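You operate a simulated robot arm through the tools that you are given. There is no shell and no other tool.

Carry out the task below with a simulated two-armed robot. There is one attempt and no reset: what you move stays moved.

Task
Shut the red supply valve, vent the manifold and lock the valve off with the black padlock.
Fine: vent to zero and leave the blue vent valve open. Press the shackle home on the valve hasp, draw the key and lay it in the black tray.

The check looks at the end state, three seconds after you hand in, the way a careful person would. Anything else that was tipped, shoved, dropped, spilled or broken makes it a failure.

Robot
Two 7-joint arms with fingered hands on one trunk, on a base that moves. Base frame: it is fixed to the floor where the robot stands at the start and does not move with it; the origin is under the middle of the robot, x ahead of it, y to its left, z up. Units: cm, degrees, N and s.
The left shoulder is at the start at [3, 10.4, 124.6], the right one opposite. With the tool pointing down near the work surface each hand reaches from about 10 to 48 cm from the robot's upright axis, wherever it stands, measured 20 degrees to its own side. Places, roughly: black padlock, white padlock [300, 100, 75]; black tray [310, 110, 90]; blue vent valve lever [370, 120, 130]; manifold gauge [350, 110, 140]; red supply valve lever [330, 100, 140]; valve hasp [330, 90, 120]. Payload 2.4 kg a hand.
The TCP of each hand is the grasp point between the finger pads, 1.7 cm short of the fingertips. In the tool frame z runs along the fingers and y along their closing line. The gripper opens to 8.8 cm; its body begins 4.7 cm behind the TCP. The gripper is a hand of 2 fingers: y runs from the thumb to the fingers, the wrist lies at [0, 0, -16.5] in the tool frame, and closing takes about 1.5 s.
Orientation is that of the tool frame in the base frame, as a unit quaternion [w, x, y, z]. With the fingers straight down and closing along the base's y, the tool's x points along the base's -x, its y along +y and its z along -z.

Tools
- The arms move only by the tool jog_arm. It takes "left_steps", "right_steps" or both (then of equal length, played together; a hand with none holds still); each is text: rows parted by semicolons, each of 6 numbers parted by spaces: the turn, a rotation vector about the tool's x, y, z in rad, then the shift along the tool's x, y, z in cm. In form: rx ry rz tx ty tz; .... A call has 1 to 20 rows; each row is the pose to reach, as a shift and turn from the pose commanded when the call began, along the tool's axes at that moment. "left_jaw" and "right_jaw" are, for a hand that has rows, the opening, from 0 (shut) to 1 (fully open), set as the call begins (left out, the last holds). A row lasts 0.2 s, in which the tool goes at most 5 cm and 8.6 degrees; a call with a longer step from one row to the next is refused whole, and so is a gripper value outside its range. Where a pose cannot be reached the arm comes as near as it can. A force on the tool above 90 N (or 10 N above the force at the start of the call, whichever is more), or a blocked arm, ends the call early, and 0.2 s more pass. Each finger travels about 15.3 cm/s and halts on what it meets, pressing with about 26 N; the grip force reading is that of the motor and also rises with nothing between the fingers. The clock runs only during rows and for 0.2 s after the last one: add rows that repeat a pose to give the fingers time. It gives the time, the measured TCP pose, the force on the tool (base axes), the opening and the grip force at its end, in the units of the frame above (readings bear some noise), with the torque about the TCP (base axes, N m) and any sound that the robot's microphone picked up, and new pictures: "show" is both (left out), scene, wrist or none (wrist: the cameras of the hands that moved).
- Cameras (640 x 400 px; columns grow to the right, rows downward): "scene" is now at [11.4, 1.27, 118.99]; the picture's right is [0.02, -1.00, 0.00], its down [-0.04, -0.00, -1.00] and it looks along [1.00, 0.02, -0.04] (base axes); focal length 214 px, centre (320, 200). "left" rides on the left gripper at [-5, 0.3, -6.3] in its tool frame; the picture's right is [-0.06, -1.00, 0.00], its down [0.78, -0.05, -0.62] and it looks along [0.62, -0.04, 0.79] (tool axes); focal length 275 px, centre (320, 200). "right" rides on the right gripper at [5, 0.3, -6.3] in its tool frame; the picture's right is [-0.06, 1.00, 0.00], its down [-0.78, -0.05, -0.62] and it looks along [-0.62, -0.04, 0.79] (tool axes); focal length 275 px, centre (320, 200). There is no depth. A picture from a camera that has moved, and an enlarged one, comes with that camera's place and axes in the base frame and with its lens. The place of the scene camera against the robot may be out by one fixed shift of up to 1.8 cm in any direction.
- raise_lower(by): moves the trunk up (or, below 0, down) by that many cm; the arms and the scene camera ride with it, the base frame stays. It gives what a move gives, with no picture.
- roll_base(legs): drives the robot by 1 to 6 legs, each [ahead, left, turn to the left] in cm, cm and degrees, along the robot's own axes; the way and the turn of a leg run together, so that a leg with both is an arc; at most 150 cm and 180 degrees a leg. The arms and the cameras ride along, it lands a little off, and it stops where it bumps. It gives what a move gives, and a new picture of the scene camera.
- finger_targets(finger1, thumb_bend, hand): sets how far each is bent, from 0 (flat) to 100 (curled in); at 30 the hand is open as for a grip, at 70 the pads meet at the TCP. One left out holds its place. A second passes; each finger stops where it meets its share of the squeeze, and holds until it gets a number again. A gripper value or a shape takes the hand back. It gives what a move gives, with no picture; readings hold the bend of each and the force on the fingers (four entries, about 0 where the hand has none), thumb and palm.
- hand_shape(shape, hand): the hand has 2 fingers and takes this shape, open, in about a second: jaw (thumb against the fingers, like two jaws); tri (thumb and two fingers); tip (a fingertip pinch); poke (one finger out to press); point (the index stretched); flat (the hand flat); cup (the hand cupped); fist (a fist). The gripper value then closes the fingers along that shape, each until it touches; the sizes above hold for jaw. It gives what a move gives, with no picture.
- turn_head(pan, tilt): turns the head with the scene camera to pan (to the left, within 60 degrees either way) and tilt (down, from -29 to 69), counted from straight ahead of the robot (the tilt from the chest, where the trunk bows). It gives what a move gives, and a new picture of the scene camera.
- enlarge(camera, box): a new picture of the part [left, top, right, bottom] of that camera's present view, enlarged. It takes no simulated time.
- close_job(): hands the job in; it is judged then, once.

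Nothing tells you exact positions but the pictures and the camera data. Unless the task says otherwise, let go and move clear before handing in.

The tools are called after "Request:" as name(argument=value, ...) on one line, values as JSON. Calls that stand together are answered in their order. jog_arm: Moves the arms, as the interface text tells. Its arguments: {"type":"object","properties":{"left_steps":{"type":"string"},"left_jaw":{"type":"number"},"right_steps":{"type":"string"},"right_jaw":{"type":"number"},"show":{"type":"string","enum":["both","scene","wrist","none"]}},"required":[]} The other tools are called the same way: raise_lower (by) moves the trunk up or down; hand_shape (shape, hand) gives the hand a shape; finger_targets (finger1, thumb_bend, hand) moves the fingers one by one; roll_base (legs) drives the base; turn_head (pan, tilt) turns the head that bears the scene camera; enlarge (camera, box) takes an enlarged picture of a part of a camera's view; close_job () hands the job in.

At the start:

```text
time: 0.0
left_tool_pos: [33.77, 11.69, 122.25]
left_tool_rot: [0.0, 0.0, 1.0, 0.0]
left_wrist_force: [0.1, 0.3, -1.1]
left_ft_torque: [0.02, 0.01, -0.01]
left_finger_gap: 8.79
left_grip_force: 0.1
left_shape: jaw
left_bend: [30.0, 30.0]
left_finger forces: [0.0, 0.1, 0.0, 0.0, 0.0, 0.0]
right_tool_pos: [38.0, -15.75, 118.12]
right_tool_rot: [0.0, 0.0, 1.0, -0.001]
right_wrist_force: [-0.1, -0.3, -0.5]
right_ft_torque: [-0.02, 0.04, -0.01]
right_finger_gap: 8.78
right_grip_force: 0.2
right_shape: jaw
right_bend: [30.0, 30.0]
right_finger forces: [0.1, 0.1, 0.0, 0.1, 0.1, 0.1]
trunk travel left (down, up): [-47.5, 37.5]
robot x, y, heading: [0.18, 0.05, 0.0]
head pan, tilt (commanded): [1.2, 2.2]
```

scene: 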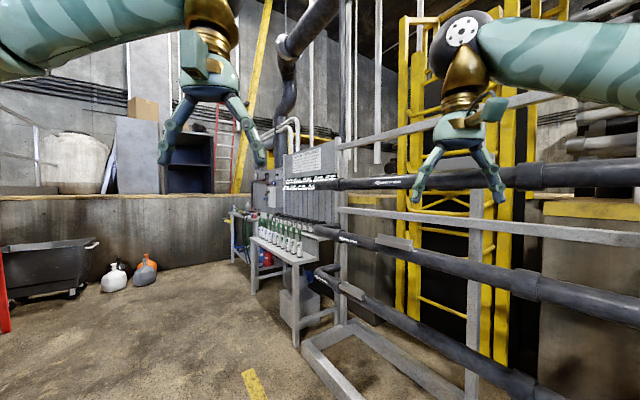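
right: 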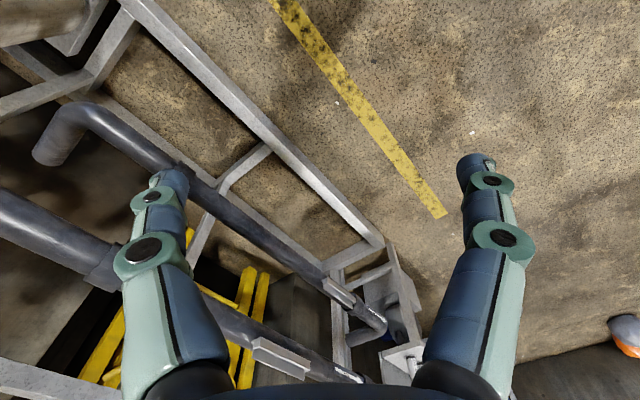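
left: 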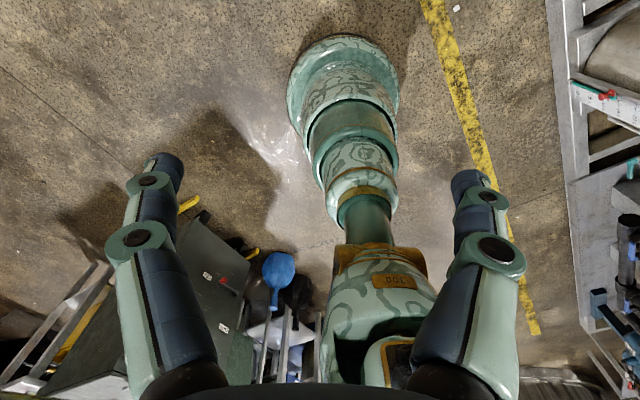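

I see a workshop with pipes on the right and a table with bottles ahead. The valve station should lie about 3 m ahead and 1 m to the left, so I will enlarge that region before driving.

Request:
enlarge(camera="scene", box=[200, 120, 360, 220])

Request:
enlarge(camera="scene", box=[220, 180, 380, 360])

```text
4.00 times, centred on (280, 170) of scene
camera zoom: at [11.4, 1.27, 118.99], right [0.02, -1.0, 0.0], down [-0.04, 0.0, -1.0], along [1.0, 0.02, -0.04], focal length 858 px, centre (480, 320)
```

zoom: 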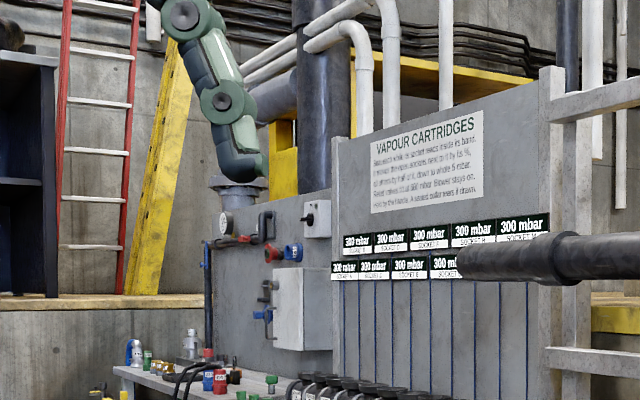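

```text
2.22 times, centred on (300, 270) of scene
camera zoom: at [11.4, 1.27, 118.99], right [0.02, -1.0, 0.0], down [-0.04, 0.0, -1.0], along [1.0, 0.02, -0.04], focal length 477 px, centre (364, 44)
```

zoom: 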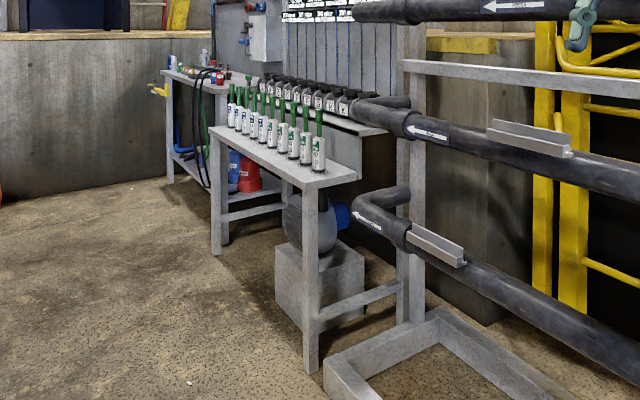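

The valve panel stands behind the second bench, facing left and slightly toward me, with the bench line running about 24° off my x axis. I will drive to open floor about a metre in front of it and turn to face it.

Request:
roll_base(legs=[[120, 75, 0], [120, 75, 0], [0, 0, -60]])

```text
time: 16.4
left_tool_pos: [267.18, 128.58, 122.19]
left_tool_rot: [0.001, 0.493, 0.87, 0.0]
left_wrist_force: [0.9, -0.5, -0.1]
left_ft_torque: [-0.01, 0.0, -0.03]
left_finger_gap: 8.79
left_grip_force: 0.1
left_shape: jaw
left_bend: [30.0, 30.0]
left_finger forces: [0.0, 0.1, 0.1, 0.0, 0.0, 0.0]
right_tool_pos: [245.88, 110.72, 118.09]
right_tool_rot: [0.0, 0.492, 0.871, 0.0]
right_wrist_force: [-0.2, -0.1, 0.4]
right_ft_torque: [0.0, 0.02, -0.01]
right_finger_gap: 8.79
right_grip_force: 0.0
right_shape: jaw
right_bend: [30.0, 30.0]
right_finger forces: [0.0, 0.0, 0.1, 0.0, 0.0, 0.0]
trunk travel left (down, up): [-47.5, 37.5]
robot x, y, heading: [239.72, 151.48, -59.0]
head pan, tilt (commanded): [1.2, 2.2]
camera scene: at [245.6, 142.38, 118.99], right [-0.85, -0.53, 0.0], down [-0.02, 0.03, -1.0], along [0.53, -0.85, -0.04], focal length 214 px, centre (320, 200)
```

scene: 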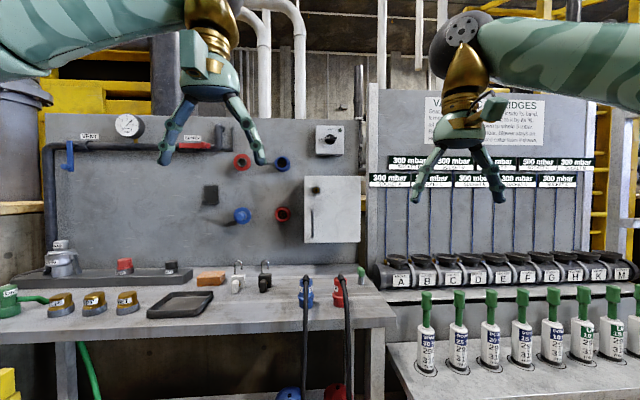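

I now face the panel: the blue vent lever and gauge are at the left, the red lever is just behind my left hand, and the tray and two padlocks sit on the bench. I will enlarge these areas.

Request:
enlarge(camera="scene", box=[40, 90, 200, 190])

Request:
enlarge(camera="scene", box=[130, 250, 290, 350])

Request:
enlarge(camera="scene", box=[180, 100, 370, 260])

```text
4.00 times, centred on (120, 140) of scene
camera zoom: at [245.6, 142.38, 118.99], right [-0.85, -0.53, 0.0], down [-0.02, 0.03, -1.0], along [0.53, -0.85, -0.04], focal length 858 px, centre (1120, 440)
```

zoom: 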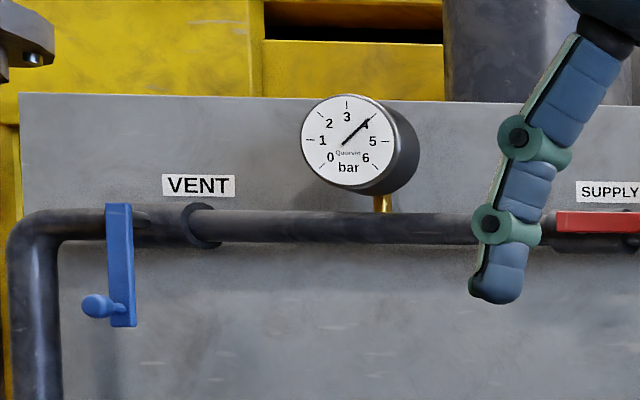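

```text
4.00 times, centred on (210, 300) of scene
camera zoom: at [245.6, 142.38, 118.99], right [-0.85, -0.53, 0.0], down [-0.02, 0.03, -1.0], along [0.53, -0.85, -0.04], focal length 858 px, centre (760, -200)
```

zoom: 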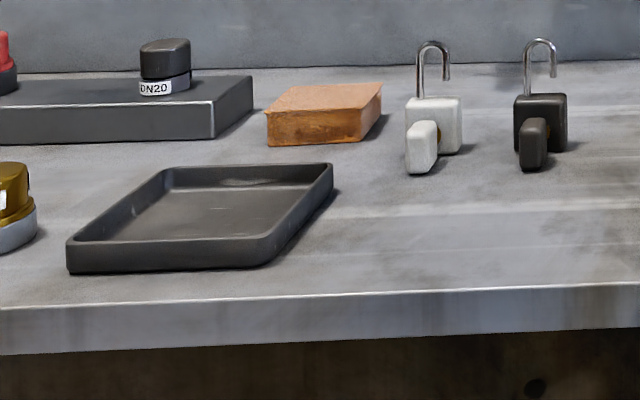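

```text
2.50 times, centred on (275, 180) of scene
camera zoom: at [245.6, 142.38, 118.99], right [-0.85, -0.53, 0.0], down [-0.02, 0.03, -1.0], along [0.53, -0.85, -0.04], focal length 536 px, centre (432, 250)
```

zoom: 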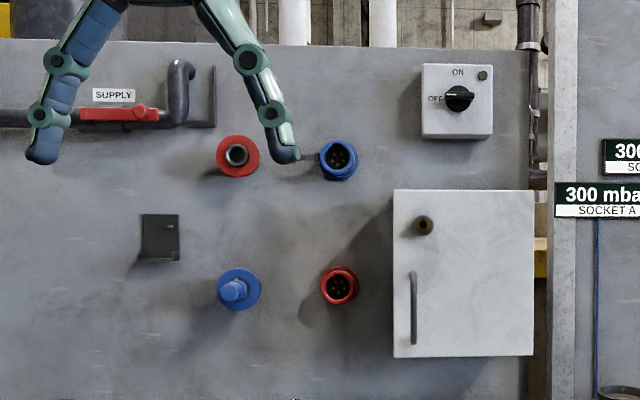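

The red lever is parallel to the pipe (open), the vent lever hangs down (closed), the gauge reads about 3.7 bar, and the hasp looks like the dark plate at mid-panel. I will bring the left hand to point forward and lower both hands to clear the view.

Request:
jog_arm(left_steps="0 -0.143 0 0 0 2; 0 -0.286 0 0 0 4; 0 -0.428 0 0 0 6; 0 -0.571 0 0 0 8; 0 -0.714 0 0 0 10; 0 -0.857 0 0 0 12; 0 -1.0 0 0 0 14; 0 -1.142 0 0 0 16; 0 -1.285 0 0 0 18; 0 -1.428 0 0 0 20; 0 -1.571 0 0 0 22; 0 -1.571 0 0 0 22", right_steps="0 0 0 0 0 2; 0 0 0 0 0 4; 0 0 0 0 0 6; 0 0 0 0 0 8; 0 0 0 0 0 10; 0 0 0 0 0 12; 0 0 0 0 0 14; 0 0 0 0 0 14; 0 0 0 0 0 14; 0 0 0 0 0 14; 0 0 0 0 0 14; 0 0 0 0 0 14", show="both")

```text
time: 19.0
left_tool_pos: [267.78, 126.32, 108.25]
left_tool_rot: [0.399, 0.438, 0.774, -0.226]
left_wrist_force: [0.5, 0.0, 0.5]
left_ft_torque: [0.02, 0.04, 0.01]
left_finger_gap: 8.8
left_grip_force: 0.0
left_shape: jaw
left_bend: [30.0, 30.0]
left_finger forces: [0.0, 0.1, 0.0, 0.0, 0.1, 0.1]
left hand out of reach, approached as far as the arm can: row 5, 6, 7, 8, 9, 10, 11, 12
right_tool_pos: [245.94, 110.81, 104.1]
right_tool_rot: [0.0, 0.492, 0.871, -0.001]
right_wrist_force: [0.2, -0.4, -0.4]
right_ft_torque: [-0.01, 0.01, -0.01]
right_finger_gap: 8.79
right_grip_force: 0.0
right_shape: jaw
right_bend: [30.0, 30.0]
right_finger forces: [0.0, 0.1, 0.1, 0.0, 0.0, 0.0]
trunk travel left (down, up): [-47.5, 37.5]
robot x, y, heading: [239.71, 151.57, -59.1]
head pan, tilt (commanded): [1.2, 2.2]
camera scene: at [245.6, 142.38, 118.99], right [-0.85, -0.53, 0.0], down [-0.02, 0.03, -1.0], along [0.53, -0.85, -0.04], focal length 214 px, centre (320, 200)
camera right: at [243.73, 115.3, 110.47], right [0.89, 0.46, 0.0], down [0.36, -0.7, 0.62], along [0.29, -0.55, -0.79], focal length 275 px, centre (320, 200)
camera left: at [266.97, 128.46, 115.98], right [-0.84, -0.55, 0.05], down [-0.54, 0.8, -0.28], along [0.11, -0.26, -0.96], focal length 275 px, centre (320, 200)
```

scene: 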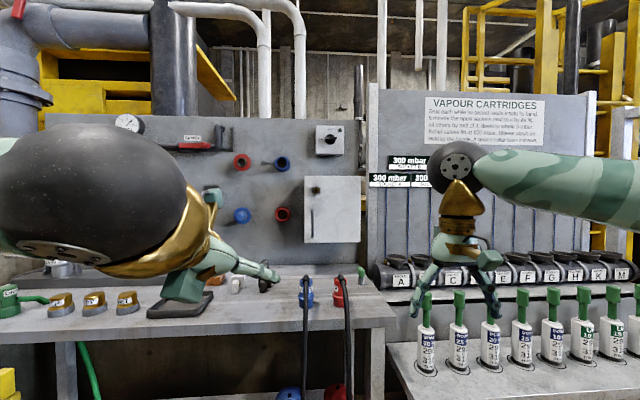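
right: 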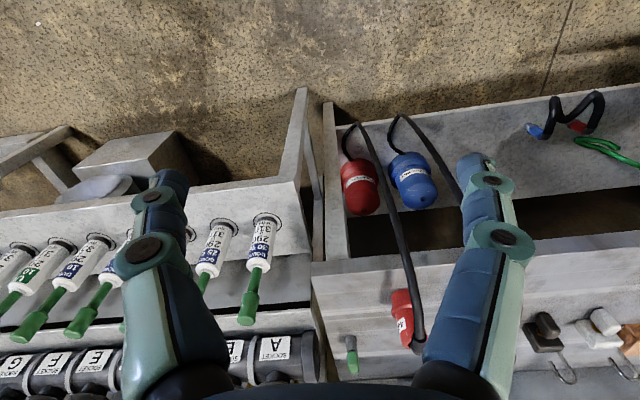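
left: 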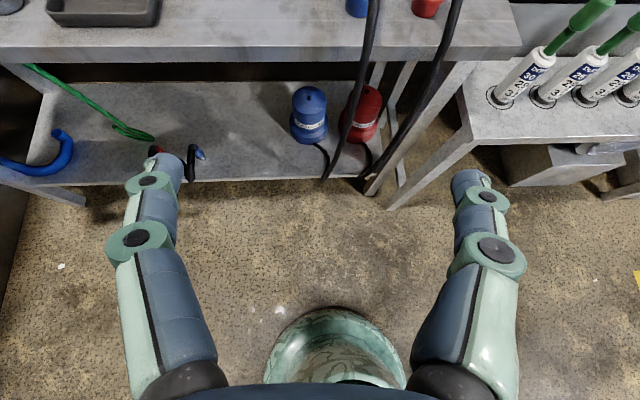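

The left hand got only partway (about 54°) since it was too close to the body. I will reach it further out and upward so it can point straight ahead.

Request:
jog_arm(left_steps="0 0 0 -2 0 3; 0 0 0 -4 0 6; 0 0 0 -6 0 9; 0 0 0 -8 0 12; 0 0 0 -10 0 15; 0 0 0 -10 0 15", show="both")

```text
time: 20.4
left_tool_pos: [277.07, 111.04, 107.71]
left_tool_rot: [0.399, 0.438, 0.774, -0.225]
left_wrist_force: [1.1, -0.9, 0.2]
left_ft_torque: [0.01, -0.01, 0.01]
left_finger_gap: 8.79
left_grip_force: 0.0
left_shape: jaw
left_bend: [30.0, 30.0]
left_finger forces: [0.0, 0.0, 0.1, 0.0, 0.0, 0.0]
right_tool_pos: [245.99, 110.72, 104.15]
right_tool_rot: [-0.001, 0.493, 0.87, -0.001]
right_wrist_force: [-0.1, -0.2, -0.1]
right_ft_torque: [0.03, -0.01, 0.02]
right_finger_gap: 8.8
right_grip_force: 0.0
right_shape: jaw
right_bend: [30.0, 30.0]
right_finger forces: [0.0, 0.0, 0.0, 0.0, 0.0, 0.0]
trunk travel left (down, up): [-47.5, 37.5]
robot x, y, heading: [239.38, 151.5, -59.0]
head pan, tilt (commanded): [1.2, 2.2]
camera scene: at [245.61, 142.38, 118.99], right [-0.85, -0.53, 0.0], down [-0.02, 0.03, -1.0], along [0.53, -0.85, -0.04], focal length 214 px, centre (320, 200)
camera left: at [276.32, 113.08, 115.48], right [-0.84, -0.54, 0.05], down [-0.54, 0.8, -0.28], along [0.11, -0.26, -0.96], focal length 275 px, centre (320, 200)
```

scene: 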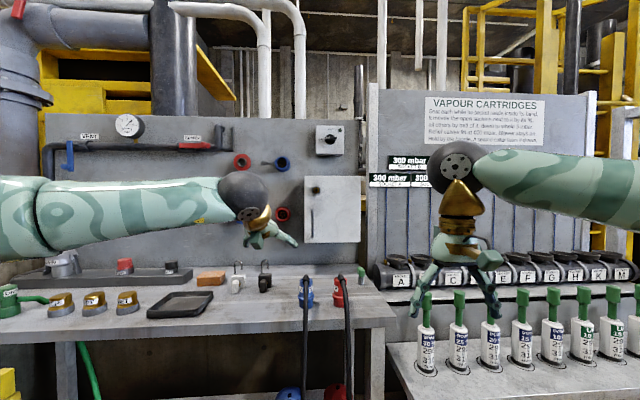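
left: 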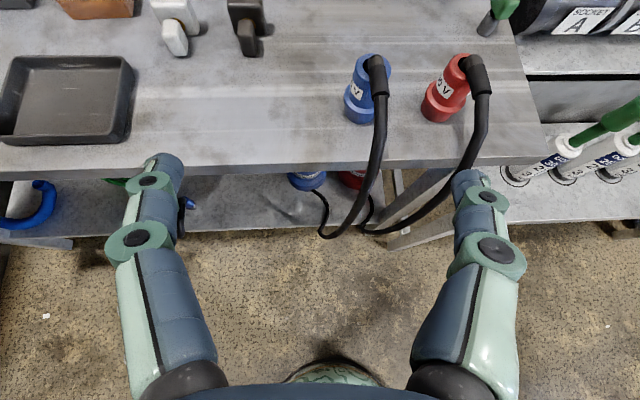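

The red lever and pipe are now visible. I will level the left hand and look at the lever, hasp and padlocks enlarged.

Request:
jog_arm(left_steps="0 -0.14 0 0 0 0; 0 -0.28 0 0 0 0; 0 -0.42 0 0 0 0; 0 -0.56 0 0 0 0; 0 -0.62 0 0 0 0; 0 -0.62 0 0 0 0", show="wrist")

Request:
enlarge(camera="scene", box=[40, 100, 240, 225])

Request:
enlarge(camera="scene", box=[160, 110, 260, 172])

Request:
enlarge(camera="scene", box=[190, 240, 290, 302])

```text
time: 21.8
left_tool_pos: [276.52, 110.61, 107.83]
left_tool_rot: [0.441, 0.428, 0.748, -0.252]
left_wrist_force: [1.5, 0.2, -0.1]
left_ft_torque: [0.01, 0.03, -0.03]
left_finger_gap: 8.81
left_grip_force: 0.1
left_shape: jaw
left_bend: [30.0, 30.0]
left_finger forces: [0.1, 0.0, 0.1, 0.0, 0.1, 0.1]
left hand out of reach, approached as far as the arm can: row 1, 2, 3, 4, 5, 6
right_tool_pos: [245.9, 110.77, 103.97]
right_tool_rot: [-0.001, 0.493, 0.87, -0.001]
right_wrist_force: [-0.2, -0.5, -0.4]
right_ft_torque: [-0.02, -0.01, 0.01]
right_finger_gap: 8.8
right_grip_force: 0.0
right_shape: jaw
right_bend: [30.0, 30.0]
right_finger forces: [0.0, 0.1, 0.1, 0.0, 0.0, 0.1]
trunk travel left (down, up): [-47.5, 37.5]
robot x, y, heading: [239.78, 151.48, -58.7]
head pan, tilt (commanded): [1.2, 2.2]
camera left: at [275.25, 113.48, 115.32], right [-0.84, -0.53, 0.05], down [-0.51, 0.77, -0.39], along [0.16, -0.35, -0.92], focal length 275 px, centre (320, 200)
```

left: 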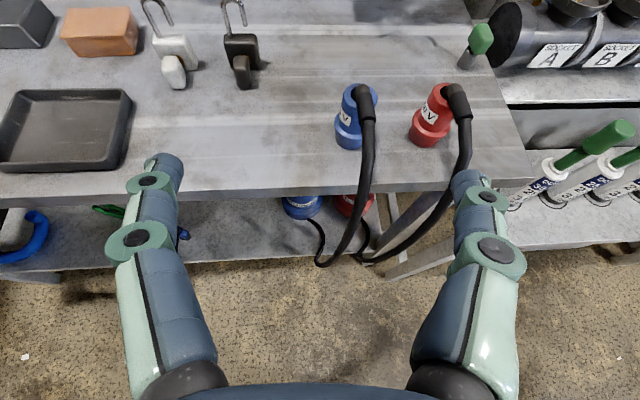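

```text
3.20 times, centred on (140, 162) of scene
camera zoom: at [245.6, 142.38, 118.99], right [-0.85, -0.53, 0.0], down [-0.02, 0.03, -1.0], along [0.53, -0.85, -0.04], focal length 686 px, centre (896, 320)
```

zoom: 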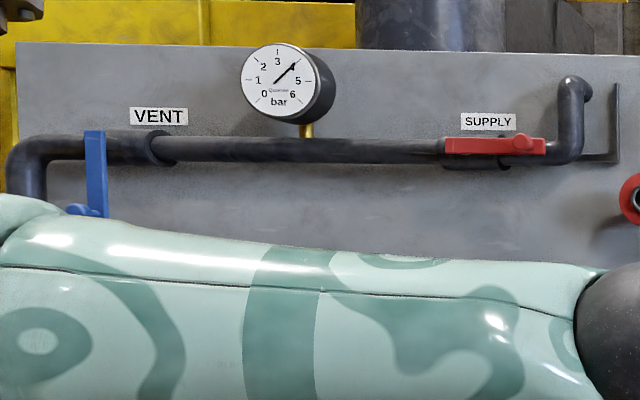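

```text
6.40 times, centred on (210, 141) of scene
camera zoom: at [245.6, 142.38, 118.99], right [-0.85, -0.53, 0.0], down [-0.02, 0.03, -1.0], along [0.53, -0.85, -0.04], focal length 1373 px, centre (1024, 578)
```

zoom: 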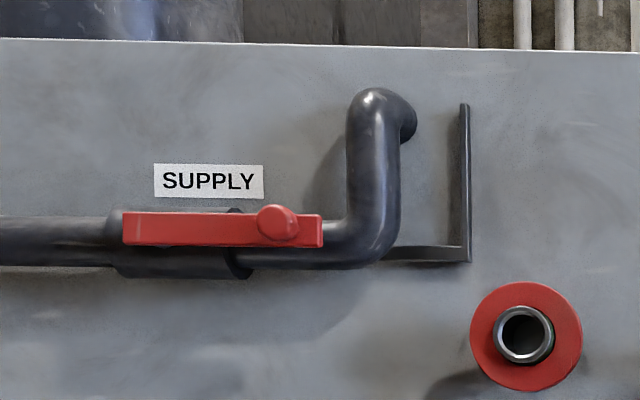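

```text
6.40 times, centred on (240, 271) of scene
camera zoom: at [245.6, 142.38, 118.99], right [-0.85, -0.53, 0.0], down [-0.02, 0.03, -1.0], along [0.53, -0.85, -0.04], focal length 1373 px, centre (832, -254)
```

zoom: 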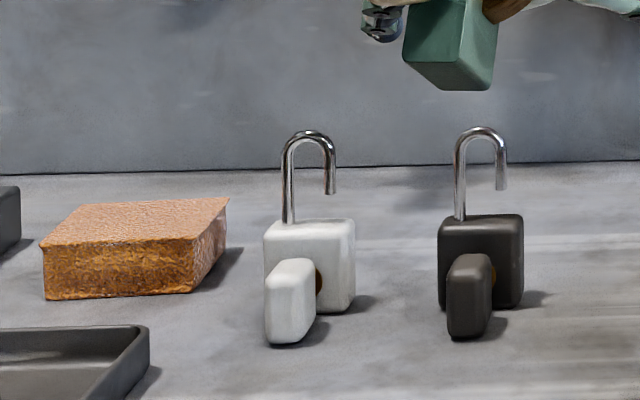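

Still about 29° below level, so the wrist limit eases only with more extension. I will raise and extend the left hand further while levelling it, which also uncovers the hasp.

Request:
jog_arm(left_steps="0 -0.085 0 -3.7 0 0; 0 -0.17 0 -7.4 0 0; 0 -0.255 0 -11.1 0 -0.3; 0 -0.34 0 -14.8 0 -0.6; 0 -0.42 0 -18.5 0 -0.8; 0 -0.506 0 -22.3 0 -1; 0 -0.506 0 -22.3 0 -1", show="both")

```text
time: 23.4
left_tool_pos: [276.4, 102.31, 129.57]
left_tool_rot: [0.615, 0.349, 0.623, -0.335]
left_wrist_force: [-0.8, -0.1, -1.0]
left_ft_torque: [0.04, 0.04, 0.05]
left_finger_gap: 8.81
left_grip_force: 0.1
left_shape: jaw
left_bend: [30.0, 30.0]
left_finger forces: [0.1, 0.0, 0.1, 0.0, 0.0, 0.0]
left hand out of reach, approached as far as the arm can: row 5, 6, 7
right_tool_pos: [245.91, 110.64, 104.06]
right_tool_rot: [-0.001, 0.493, 0.87, 0.0]
right_wrist_force: [0.2, -0.6, -0.4]
right_ft_torque: [0.01, 0.0, 0.02]
right_finger_gap: 8.78
right_grip_force: 0.0
right_shape: jaw
right_bend: [30.0, 30.0]
right_finger forces: [0.1, 0.0, 0.1, 0.1, 0.0, 0.0]
trunk travel left (down, up): [-47.5, 37.5]
robot x, y, heading: [239.67, 151.59, -59.1]
head pan, tilt (commanded): [1.2, 2.2]
camera scene: at [245.54, 142.23, 118.98], right [-0.85, -0.53, 0.0], down [-0.02, 0.03, -1.0], along [0.53, -0.85, -0.04], focal length 214 px, centre (320, 200)
camera left: at [273.43, 107.74, 134.71], right [-0.85, -0.53, 0.05], down [-0.37, 0.52, -0.77], along [0.38, -0.67, -0.63], focal length 275 px, centre (320, 200)
```

scene: 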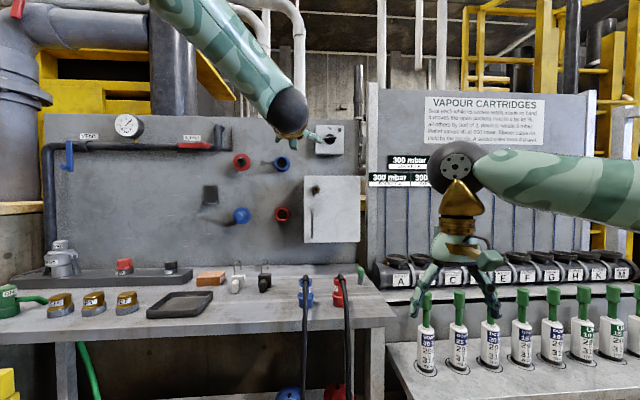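
left: 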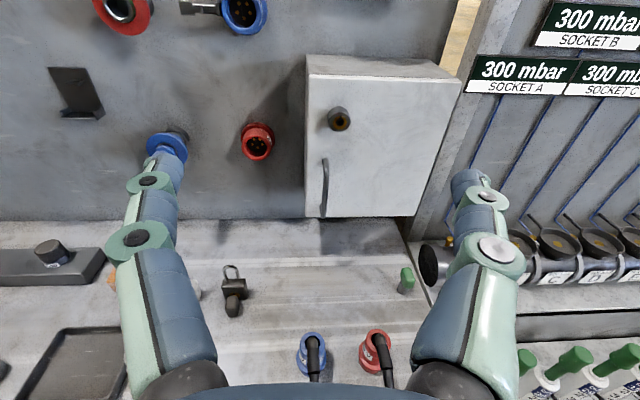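

The left hand is now level and the hasp is visible to both cameras. I will enlarge the hasp, lever and padlocks.

Request:
enlarge(camera="scene", box=[180, 165, 260, 225])

Request:
enlarge(camera="left", box=[0, 20, 200, 145])

Request:
enlarge(camera="left", box=[160, 240, 280, 320])

Request:
enlarge(camera="scene", box=[40, 105, 240, 225])

```text
6.67 times, centred on (220, 195) of scene
camera zoom: at [245.54, 142.23, 118.98], right [-0.85, -0.53, 0.0], down [-0.02, 0.03, -1.0], along [0.53, -0.85, -0.04], focal length 1430 px, centre (987, 233)
```

zoom: 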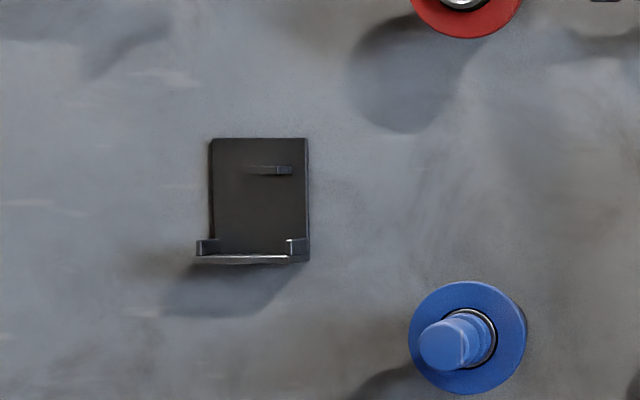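

```text
3.20 times, centred on (100, 82) of left
camera zoom: at [273.43, 107.74, 134.71], right [-0.85, -0.53, 0.05], down [-0.37, 0.52, -0.77], along [0.38, -0.67, -0.63], focal length 881 px, centre (1024, 576)
```

zoom: 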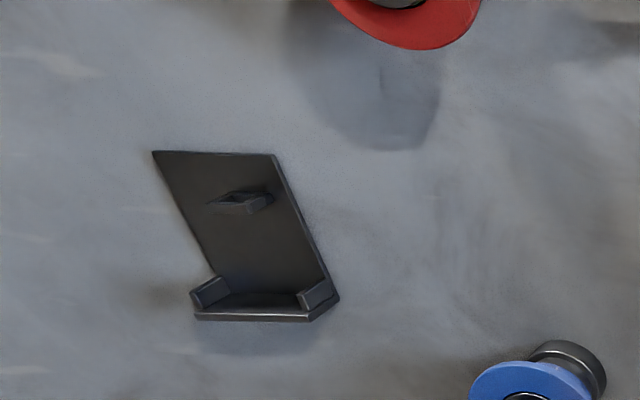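

```text
5.00 times, centred on (220, 280) of left
camera zoom: at [273.43, 107.74, 134.71], right [-0.85, -0.53, 0.05], down [-0.37, 0.52, -0.77], along [0.38, -0.67, -0.63], focal length 1376 px, centre (820, -200)
```

zoom: 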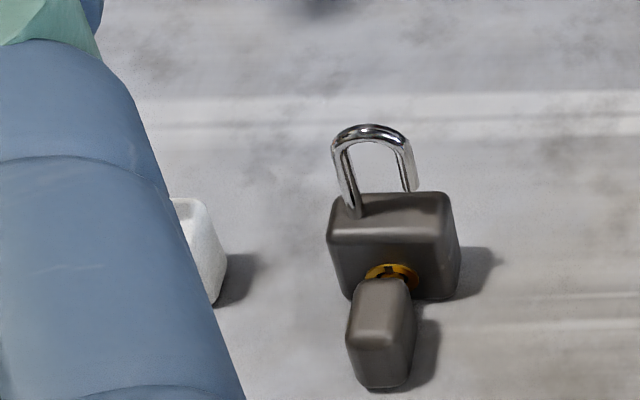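

```text
3.20 times, centred on (140, 165) of scene
camera zoom: at [245.54, 142.23, 118.98], right [-0.85, -0.53, 0.0], down [-0.02, 0.03, -1.0], along [0.53, -0.85, -0.04], focal length 686 px, centre (896, 312)
```

zoom: 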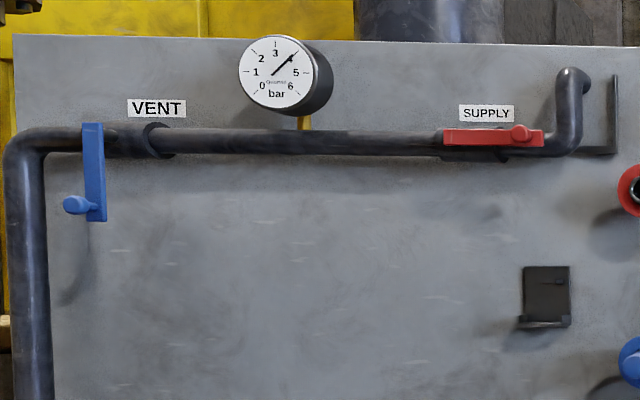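

The hasp is a plate with a small cradle shelf at its foot and a horizontal eye near its top: the padlock body sits on the shelf and the free shackle leg drops through the eye. Next I will retract the left hand and check that it stays level, then move closer.

Request:
jog_arm(left_steps="0 0 0 0 0 -4; 0 0 0 0 0 -8; 0 0 0 0 0 -12; 0 0 0 0 0 -16; 0 0 0 0 0 -16", show="none")

```text
time: 24.6
left_tool_pos: [268.29, 116.27, 129.74]
left_tool_rot: [0.614, 0.351, 0.614, -0.351]
left_wrist_force: [-0.6, -0.1, 0.3]
left_ft_torque: [-0.02, -0.01, 0.05]
left_finger_gap: 8.8
left_grip_force: 0.0
left_shape: jaw
left_bend: [30.0, 30.0]
left_finger forces: [0.1, 0.1, 0.1, 0.1, 0.0, 0.0]
right_tool_pos: [245.91, 110.77, 104.04]
right_tool_rot: [0.0, 0.492, 0.87, 0.0]
right_wrist_force: [-0.8, 0.8, -0.7]
right_ft_torque: [0.01, 0.0, 0.02]
right_finger_gap: 8.8
right_grip_force: 0.0
right_shape: jaw
right_bend: [30.0, 30.0]
right_finger forces: [0.1, 0.1, 0.1, 0.0, 0.0, 0.0]
trunk travel left (down, up): [-47.5, 37.5]
robot x, y, heading: [239.68, 151.6, -59.2]
head pan, tilt (commanded): [1.2, 2.2]
```

The level pose holds at 45 cm ahead. I will raise the right hand a little, then drive left about 24 cm, square up to the panel and go forward.

Request:
jog_arm(right_steps="0 0 0 0 0 -4; 0 0 0 0 0 -8; 0 0 0 0 0 -12; 0 0 0 4 0 -14", show="none")

Request:
roll_base(legs=[[0, 24, 3.3], [24, 0, 0]])

```text
time: 25.6
left_tool_pos: [268.55, 116.19, 129.76]
left_tool_rot: [0.614, 0.351, 0.613, -0.352]
left_wrist_force: [0.3, 0.3, -0.3]
left_ft_torque: [0.01, -0.01, -0.03]
left_finger_gap: 8.79
left_grip_force: 0.0
left_shape: jaw
left_bend: [30.0, 30.0]
left_finger forces: [0.0, 0.1, 0.0, 0.0, 0.1, 0.0]
right_tool_pos: [243.73, 114.12, 118.33]
right_tool_rot: [0.0, 0.493, 0.87, -0.001]
right_wrist_force: [-0.1, -0.4, 0.0]
right_ft_torque: [0.02, -0.02, 0.0]
right_finger_gap: 8.78
right_grip_force: 0.1
right_shape: jaw
right_bend: [30.0, 30.0]
right_finger forces: [0.0, 0.0, 0.0, 0.0, 0.0, 0.1]
trunk travel left (down, up): [-47.5, 37.5]
robot x, y, heading: [239.96, 151.55, -59.1]
head pan, tilt (commanded): [1.2, 2.2]
```

```text
time: 28.7
left_tool_pos: [303.97, 111.06, 129.77]
left_tool_rot: [0.623, 0.334, 0.623, -0.334]
left_wrist_force: [-0.6, 0.2, 0.1]
left_ft_torque: [-0.01, -0.01, -0.07]
left_finger_gap: 8.79
left_grip_force: 0.1
left_shape: jaw
left_bend: [30.0, 30.0]
left_finger forces: [0.1, 0.0, 0.1, 0.0, 0.0, 0.0]
right_tool_pos: [279.63, 107.52, 118.26]
right_tool_rot: [-0.001, 0.469, 0.883, 0.0]
right_wrist_force: [-0.7, 0.0, -0.2]
right_ft_torque: [0.0, 0.0, 0.01]
right_finger_gap: 8.78
right_grip_force: 0.1
right_shape: jaw
right_bend: [30.0, 30.0]
right_finger forces: [0.1, 0.0, 0.1, 0.0, 0.1, 0.0]
trunk travel left (down, up): [-47.5, 37.5]
robot x, y, heading: [273.43, 144.5, -56.0]
head pan, tilt (commanded): [1.2, 2.2]
camera scene: at [279.85, 135.93, 118.98], right [-0.82, -0.58, 0.0], down [-0.02, 0.03, -1.0], along [0.58, -0.82, -0.04], focal length 214 px, centre (320, 200)
```

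scene: 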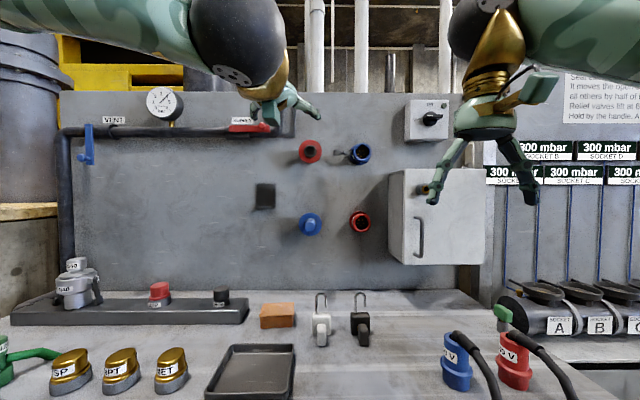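

Now closer. I will enlarge several regions to triangulate positions and study the hasp and padlocks.

Request:
enlarge(camera="scene", box=[230, 160, 330, 225])

Request:
enlarge(camera="scene", box=[290, 280, 390, 355])

Request:
enlarge(camera="scene", box=[60, 80, 320, 240])

Request:
enlarge(camera="left", box=[0, 0, 640, 400])

```text
6.15 times, centred on (280, 192) of scene
camera zoom: at [279.85, 135.93, 118.98], right [-0.82, -0.58, 0.0], down [-0.02, 0.03, -1.0], along [0.58, -0.82, -0.04], focal length 1320 px, centre (566, 246)
```

zoom: 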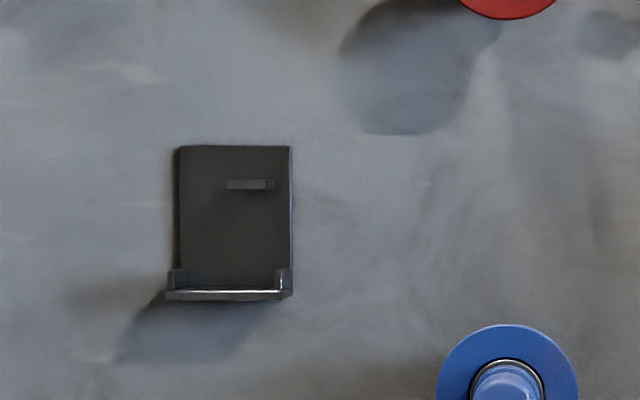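

```text
5.33 times, centred on (340, 318) of scene
camera zoom: at [279.85, 135.93, 118.98], right [-0.82, -0.58, 0.0], down [-0.02, 0.03, -1.0], along [0.58, -0.82, -0.04], focal length 1144 px, centre (213, -427)
```

zoom: 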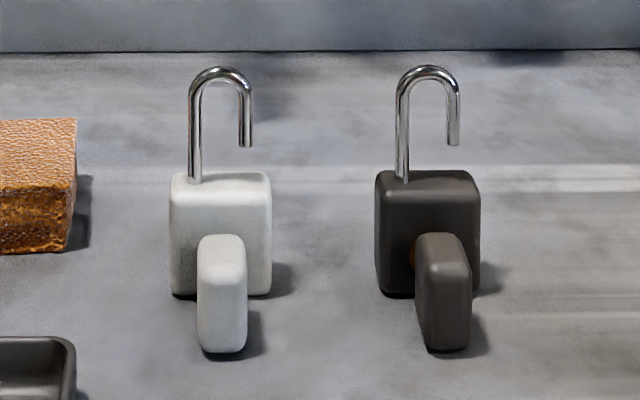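

```text
2.46 times, centred on (190, 160) of scene
camera zoom: at [279.85, 135.93, 118.98], right [-0.82, -0.58, 0.0], down [-0.02, 0.03, -1.0], along [0.58, -0.82, -0.04], focal length 528 px, centre (640, 298)
```

zoom: 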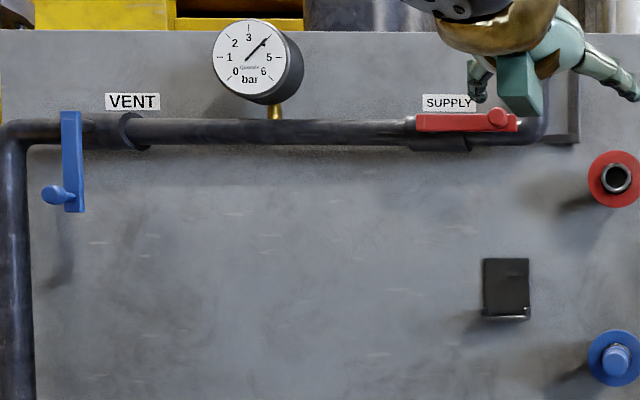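

```text
1.00 times, centred on (320, 200) of left (not enlarged: the box is as wide or as high as the picture)
camera zoom: at [300.86, 116.45, 134.64], right [-0.83, -0.55, 0.06], down [-0.38, 0.49, -0.78], along [0.4, -0.68, -0.62], focal length 275 px, centre (320, 200)
```

zoom: 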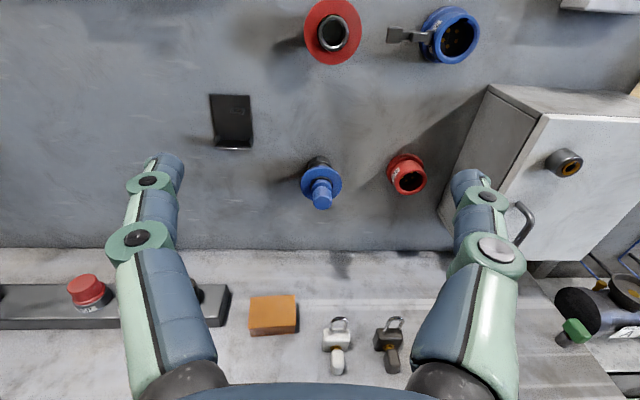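

The panel is about 83 cm from my axis, so I need to get around 10 cm closer to reach the levers. I will look down to check how much room the base has against the bench.

Request:
turn_head(pan=0, tilt=60)

```text
time: 30.0
left_tool_pos: [303.88, 111.13, 129.69]
left_tool_rot: [0.623, 0.334, 0.623, -0.334]
left_wrist_force: [0.3, 0.4, -1.0]
left_ft_torque: [-0.03, -0.01, -0.01]
left_finger_gap: 8.8
left_grip_force: 0.1
left_shape: jaw
left_bend: [30.0, 30.0]
left_finger forces: [0.1, 0.1, 0.0, 0.0, 0.1, 0.0]
right_tool_pos: [279.42, 107.66, 118.26]
right_tool_rot: [0.0, 0.468, 0.883, -0.001]
right_wrist_force: [0.4, -0.1, 0.2]
right_ft_torque: [0.0, -0.01, 0.02]
right_finger_gap: 8.82
right_grip_force: 0.2
right_shape: jaw
right_bend: [30.0, 30.0]
right_finger forces: [0.0, 0.1, 0.0, 0.0, 0.1, 0.1]
trunk travel left (down, up): [-47.5, 37.5]
robot x, y, heading: [273.61, 144.74, -55.9]
head pan, tilt (commanded): [0.0, 60.0]
camera scene: at [278.3, 137.88, 110.3], right [-0.83, -0.56, 0.0], down [-0.49, 0.72, -0.5], along [0.28, -0.41, -0.87], focal length 214 px, centre (320, 200)
```

scene: 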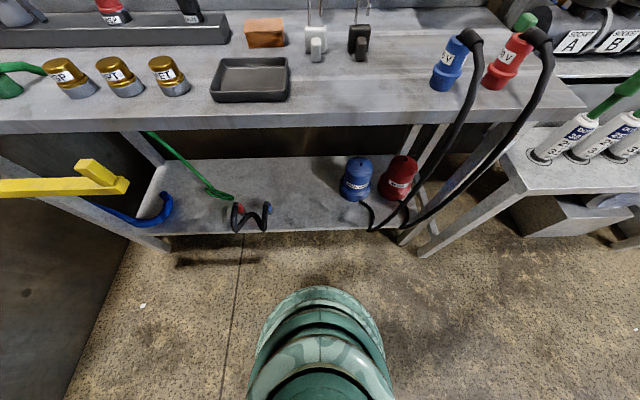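

The base has about 12 cm of clearance to the bench, but a yellow object sticks out at the left of the bench. I will look at it more closely before any leftward move.

Request:
enlarge(camera="scene", box=[0, 130, 240, 280])

Request:
turn_head(pan=45, tilt=40)

```text
2.67 times, centred on (120, 205) of scene
camera zoom: at [278.3, 137.88, 110.3], right [-0.83, -0.56, 0.0], down [-0.49, 0.72, -0.5], along [0.28, -0.41, -0.87], focal length 572 px, centre (853, 187)
```

zoom: 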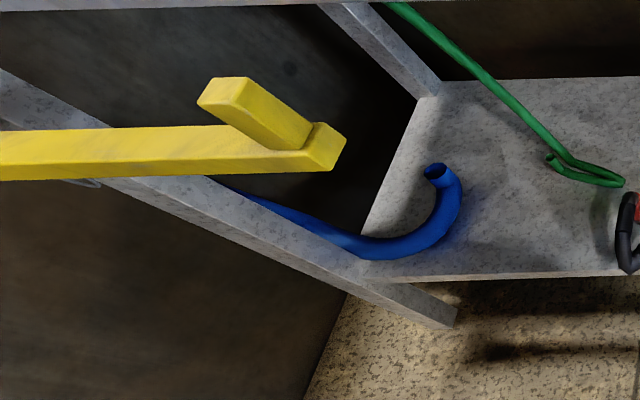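

```text
time: 31.1
left_tool_pos: [303.96, 111.08, 129.64]
left_tool_rot: [0.624, 0.333, 0.623, -0.334]
left_wrist_force: [0.3, -0.6, -0.4]
left_ft_torque: [-0.02, 0.0, 0.0]
left_finger_gap: 8.79
left_grip_force: 0.0
left_shape: jaw
left_bend: [30.0, 30.0]
left_finger forces: [0.0, 0.0, 0.0, 0.0, 0.1, 0.0]
right_tool_pos: [279.5, 107.67, 118.11]
right_tool_rot: [-0.001, 0.469, 0.883, 0.0]
right_wrist_force: [-0.7, -0.2, 0.2]
right_ft_torque: [0.0, 0.0, -0.01]
right_finger_gap: 8.78
right_grip_force: 0.0
right_shape: jaw
right_bend: [30.0, 30.0]
right_finger forces: [0.1, 0.0, 0.0, 0.0, 0.0, 0.0]
trunk travel left (down, up): [-47.5, 37.5]
robot x, y, heading: [273.53, 144.98, -56.2]
head pan, tilt (commanded): [45.0, 40.0]
camera scene: at [282.9, 141.79, 112.96], right [-0.19, -0.98, 0.0], down [-0.63, 0.12, -0.77], along [0.75, -0.14, -0.64], focal length 214 px, centre (320, 200)
```

scene: 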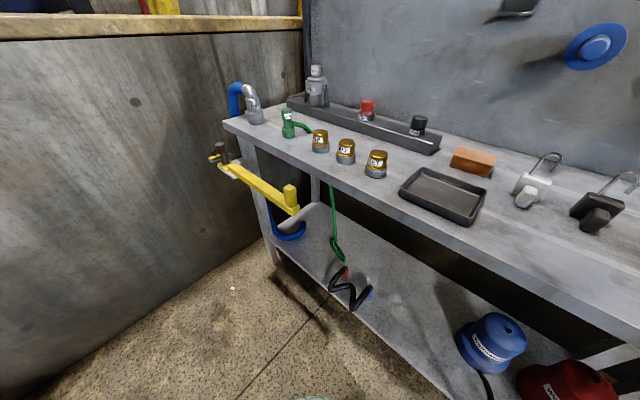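

The yellow bar is a holder fixed in front of the bench's left end at about z 78, so I will keep my trunk behind it later. Now I move 10 cm closer and look toward the red lever.

Request:
roll_base(legs=[[9, 4, 0]])

Request:
turn_head(pan=15, tilt=0)

```text
time: 32.2
left_tool_pos: [312.4, 105.79, 129.62]
left_tool_rot: [0.623, 0.334, 0.623, -0.335]
left_wrist_force: [0.4, 0.6, -0.4]
left_ft_torque: [-0.02, 0.02, -0.01]
left_finger_gap: 8.78
left_grip_force: 0.0
left_shape: jaw
left_bend: [30.0, 30.0]
left_finger forces: [0.0, 0.0, 0.1, 0.1, 0.0, 0.0]
right_tool_pos: [287.99, 102.33, 118.18]
right_tool_rot: [-0.001, 0.469, 0.883, -0.001]
right_wrist_force: [0.7, -0.3, 0.0]
right_ft_torque: [-0.02, -0.02, -0.04]
right_finger_gap: 8.79
right_grip_force: 0.2
right_shape: jaw
right_bend: [30.0, 30.0]
right_finger forces: [0.1, 0.1, 0.0, 0.1, 0.0, 0.0]
trunk travel left (down, up): [-47.5, 37.5]
robot x, y, heading: [281.86, 139.51, -55.9]
head pan, tilt (commanded): [45.0, 40.0]
camera scene: at [291.33, 136.5, 112.95], right [-0.19, -0.98, 0.0], down [-0.63, 0.12, -0.77], along [0.75, -0.14, -0.64], focal length 214 px, centre (320, 200)
```

scene: 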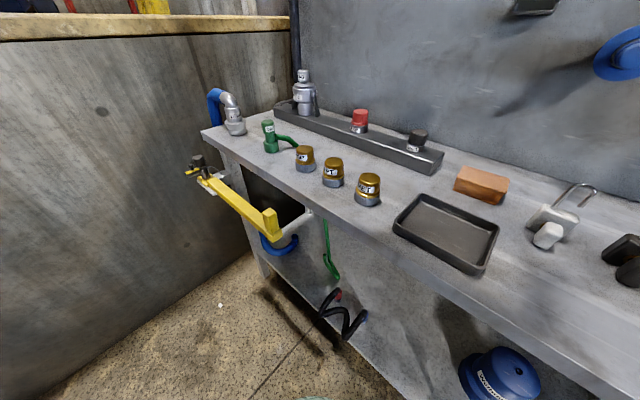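

```text
time: 33.3
left_tool_pos: [312.24, 105.88, 129.69]
left_tool_rot: [0.624, 0.333, 0.622, -0.335]
left_wrist_force: [0.3, -0.6, -0.2]
left_ft_torque: [0.02, 0.01, -0.01]
left_finger_gap: 8.8
left_grip_force: 0.1
left_shape: jaw
left_bend: [30.0, 30.0]
left_finger forces: [0.1, 0.0, 0.0, 0.0, 0.1, 0.1]
right_tool_pos: [287.88, 102.25, 118.16]
right_tool_rot: [0.0, 0.469, 0.883, -0.001]
right_wrist_force: [-0.8, 0.2, 0.2]
right_ft_torque: [0.01, -0.02, -0.02]
right_finger_gap: 8.81
right_grip_force: 0.1
right_shape: jaw
right_bend: [30.0, 30.0]
right_finger forces: [0.0, 0.0, 0.0, 0.0, 0.0, 0.0]
trunk travel left (down, up): [-47.5, 37.5]
robot x, y, heading: [281.79, 139.84, -56.0]
head pan, tilt (commanded): [15.0, 0.0]
camera scene: at [289.71, 132.27, 119.33], right [-0.65, -0.76, 0.0], down [0.0, 0.0, -1.0], along [0.76, -0.65, 0.0], focal length 214 px, centre (320, 200)
```

scene: 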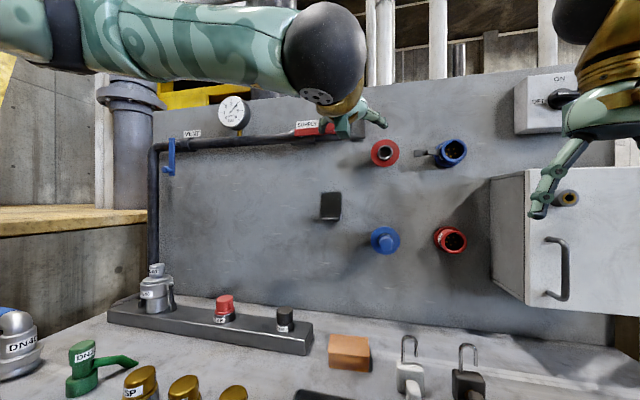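

Good view from here. I will zoom into the supply lever next to the left hand.

Request:
enlarge(camera="scene", box=[270, 90, 400, 170])

Request:
enlarge(camera="scene", box=[140, 80, 300, 180])

```text
4.92 times, centred on (335, 130) of scene
camera zoom: at [289.71, 132.27, 119.33], right [-0.65, -0.76, 0.0], down [0.0, 0.0, -1.0], along [0.76, -0.65, 0.0], focal length 1056 px, centre (246, 545)
```

zoom: 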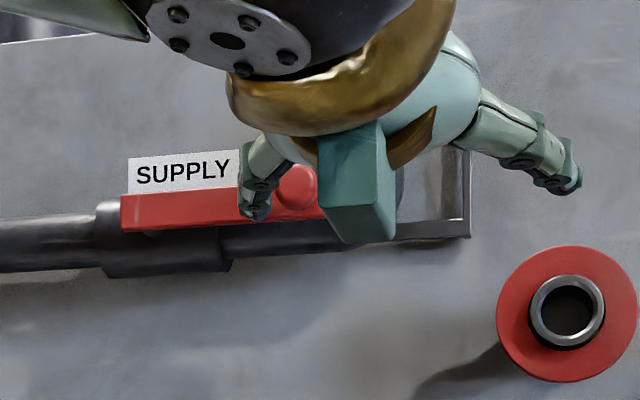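

```text
4.00 times, centred on (220, 130) of scene
camera zoom: at [289.71, 132.27, 119.33], right [-0.65, -0.76, 0.0], down [0.0, 0.0, -1.0], along [0.76, -0.65, 0.0], focal length 858 px, centre (720, 480)
```

zoom: 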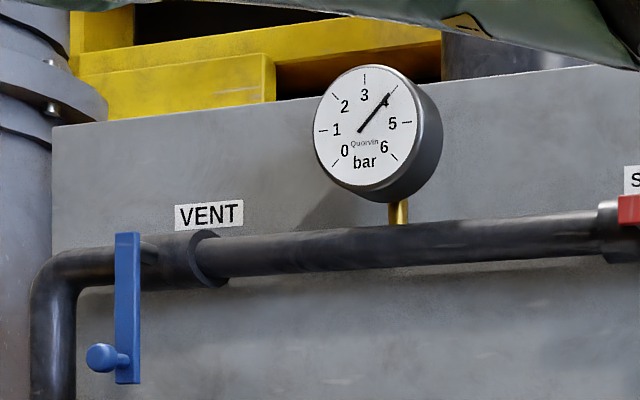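

I will close the left hand into a stick and bring it up above the red lever's knob, staying short of the panel.

Request:
jog_arm(left_steps="0 0 0 -4 0 0; 0 0 0 -8 1 1; 0 0 0 -12 3 3; 0 0 0 -14 6 5; 0 0 0 -14 8 8; 0 0 0 -14 8 8; 0 0 0 -14 8 8; 0 0 0 -14 8 8", left_jaw=0, show="both")

Request:
enlarge(camera="scene", box=[250, 60, 410, 160])

```text
time: 35.1
left_tool_pos: [323.37, 103.51, 143.69]
left_tool_rot: [0.623, 0.334, 0.623, -0.335]
left_wrist_force: [-0.3, 0.1, -0.2]
left_ft_torque: [0.0, -0.03, -0.02]
left_finger_gap: 0.0
left_grip_force: 25.8
left_shape: jaw
left_bend: [52.0, 66.0]
left_finger forces: [0.0, 0.0, 0.1, 0.1, 0.0, 0.0]
right_tool_pos: [287.87, 102.37, 118.2]
right_tool_rot: [0.0, 0.469, 0.883, -0.001]
right_wrist_force: [1.0, -0.6, 0.5]
right_ft_torque: [-0.01, 0.0, 0.0]
right_finger_gap: 8.81
right_grip_force: 0.0
right_shape: jaw
right_bend: [30.0, 30.0]
right_finger forces: [0.0, 0.1, 0.0, 0.0, 0.0, 0.0]
trunk travel left (down, up): [-47.5, 37.5]
robot x, y, heading: [281.75, 139.57, -55.7]
head pan, tilt (commanded): [15.0, 0.0]
camera scene: at [289.71, 132.27, 119.33], right [-0.65, -0.76, 0.0], down [0.0, 0.0, -1.0], along [0.76, -0.65, 0.0], focal length 214 px, centre (320, 200)
camera left: at [320.2, 109.06, 148.67], right [-0.83, -0.55, 0.06], down [-0.38, 0.49, -0.78], along [0.4, -0.68, -0.62], focal length 275 px, centre (320, 200)
```

scene: 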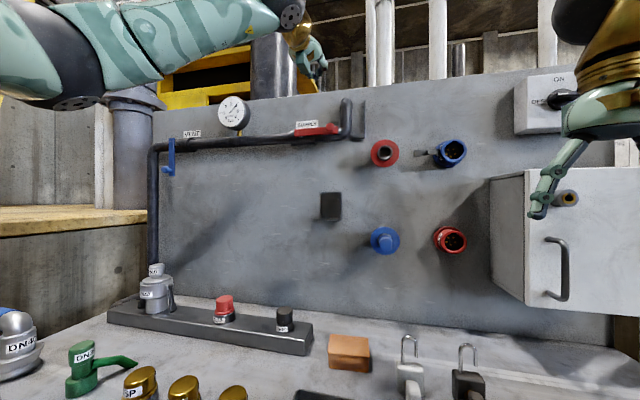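
left: 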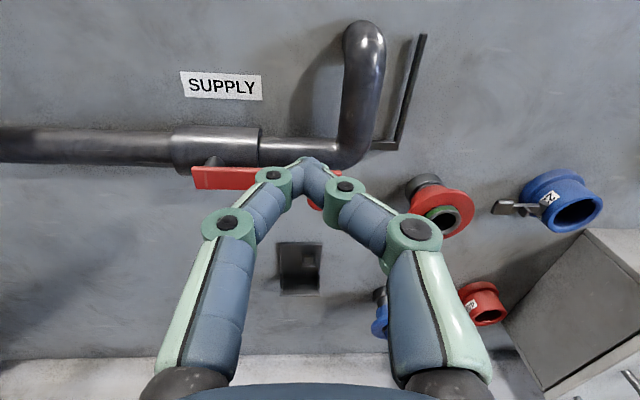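

```text
4.00 times, centred on (330, 110) of scene
camera zoom: at [289.71, 132.27, 119.33], right [-0.65, -0.76, 0.0], down [0.0, 0.0, -1.0], along [0.76, -0.65, 0.0], focal length 858 px, centre (280, 560)
```

zoom: 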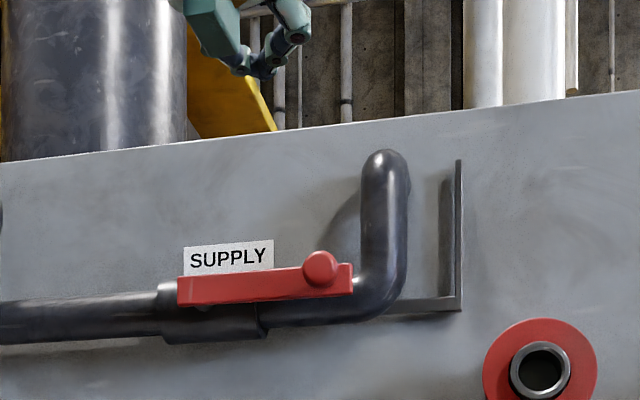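

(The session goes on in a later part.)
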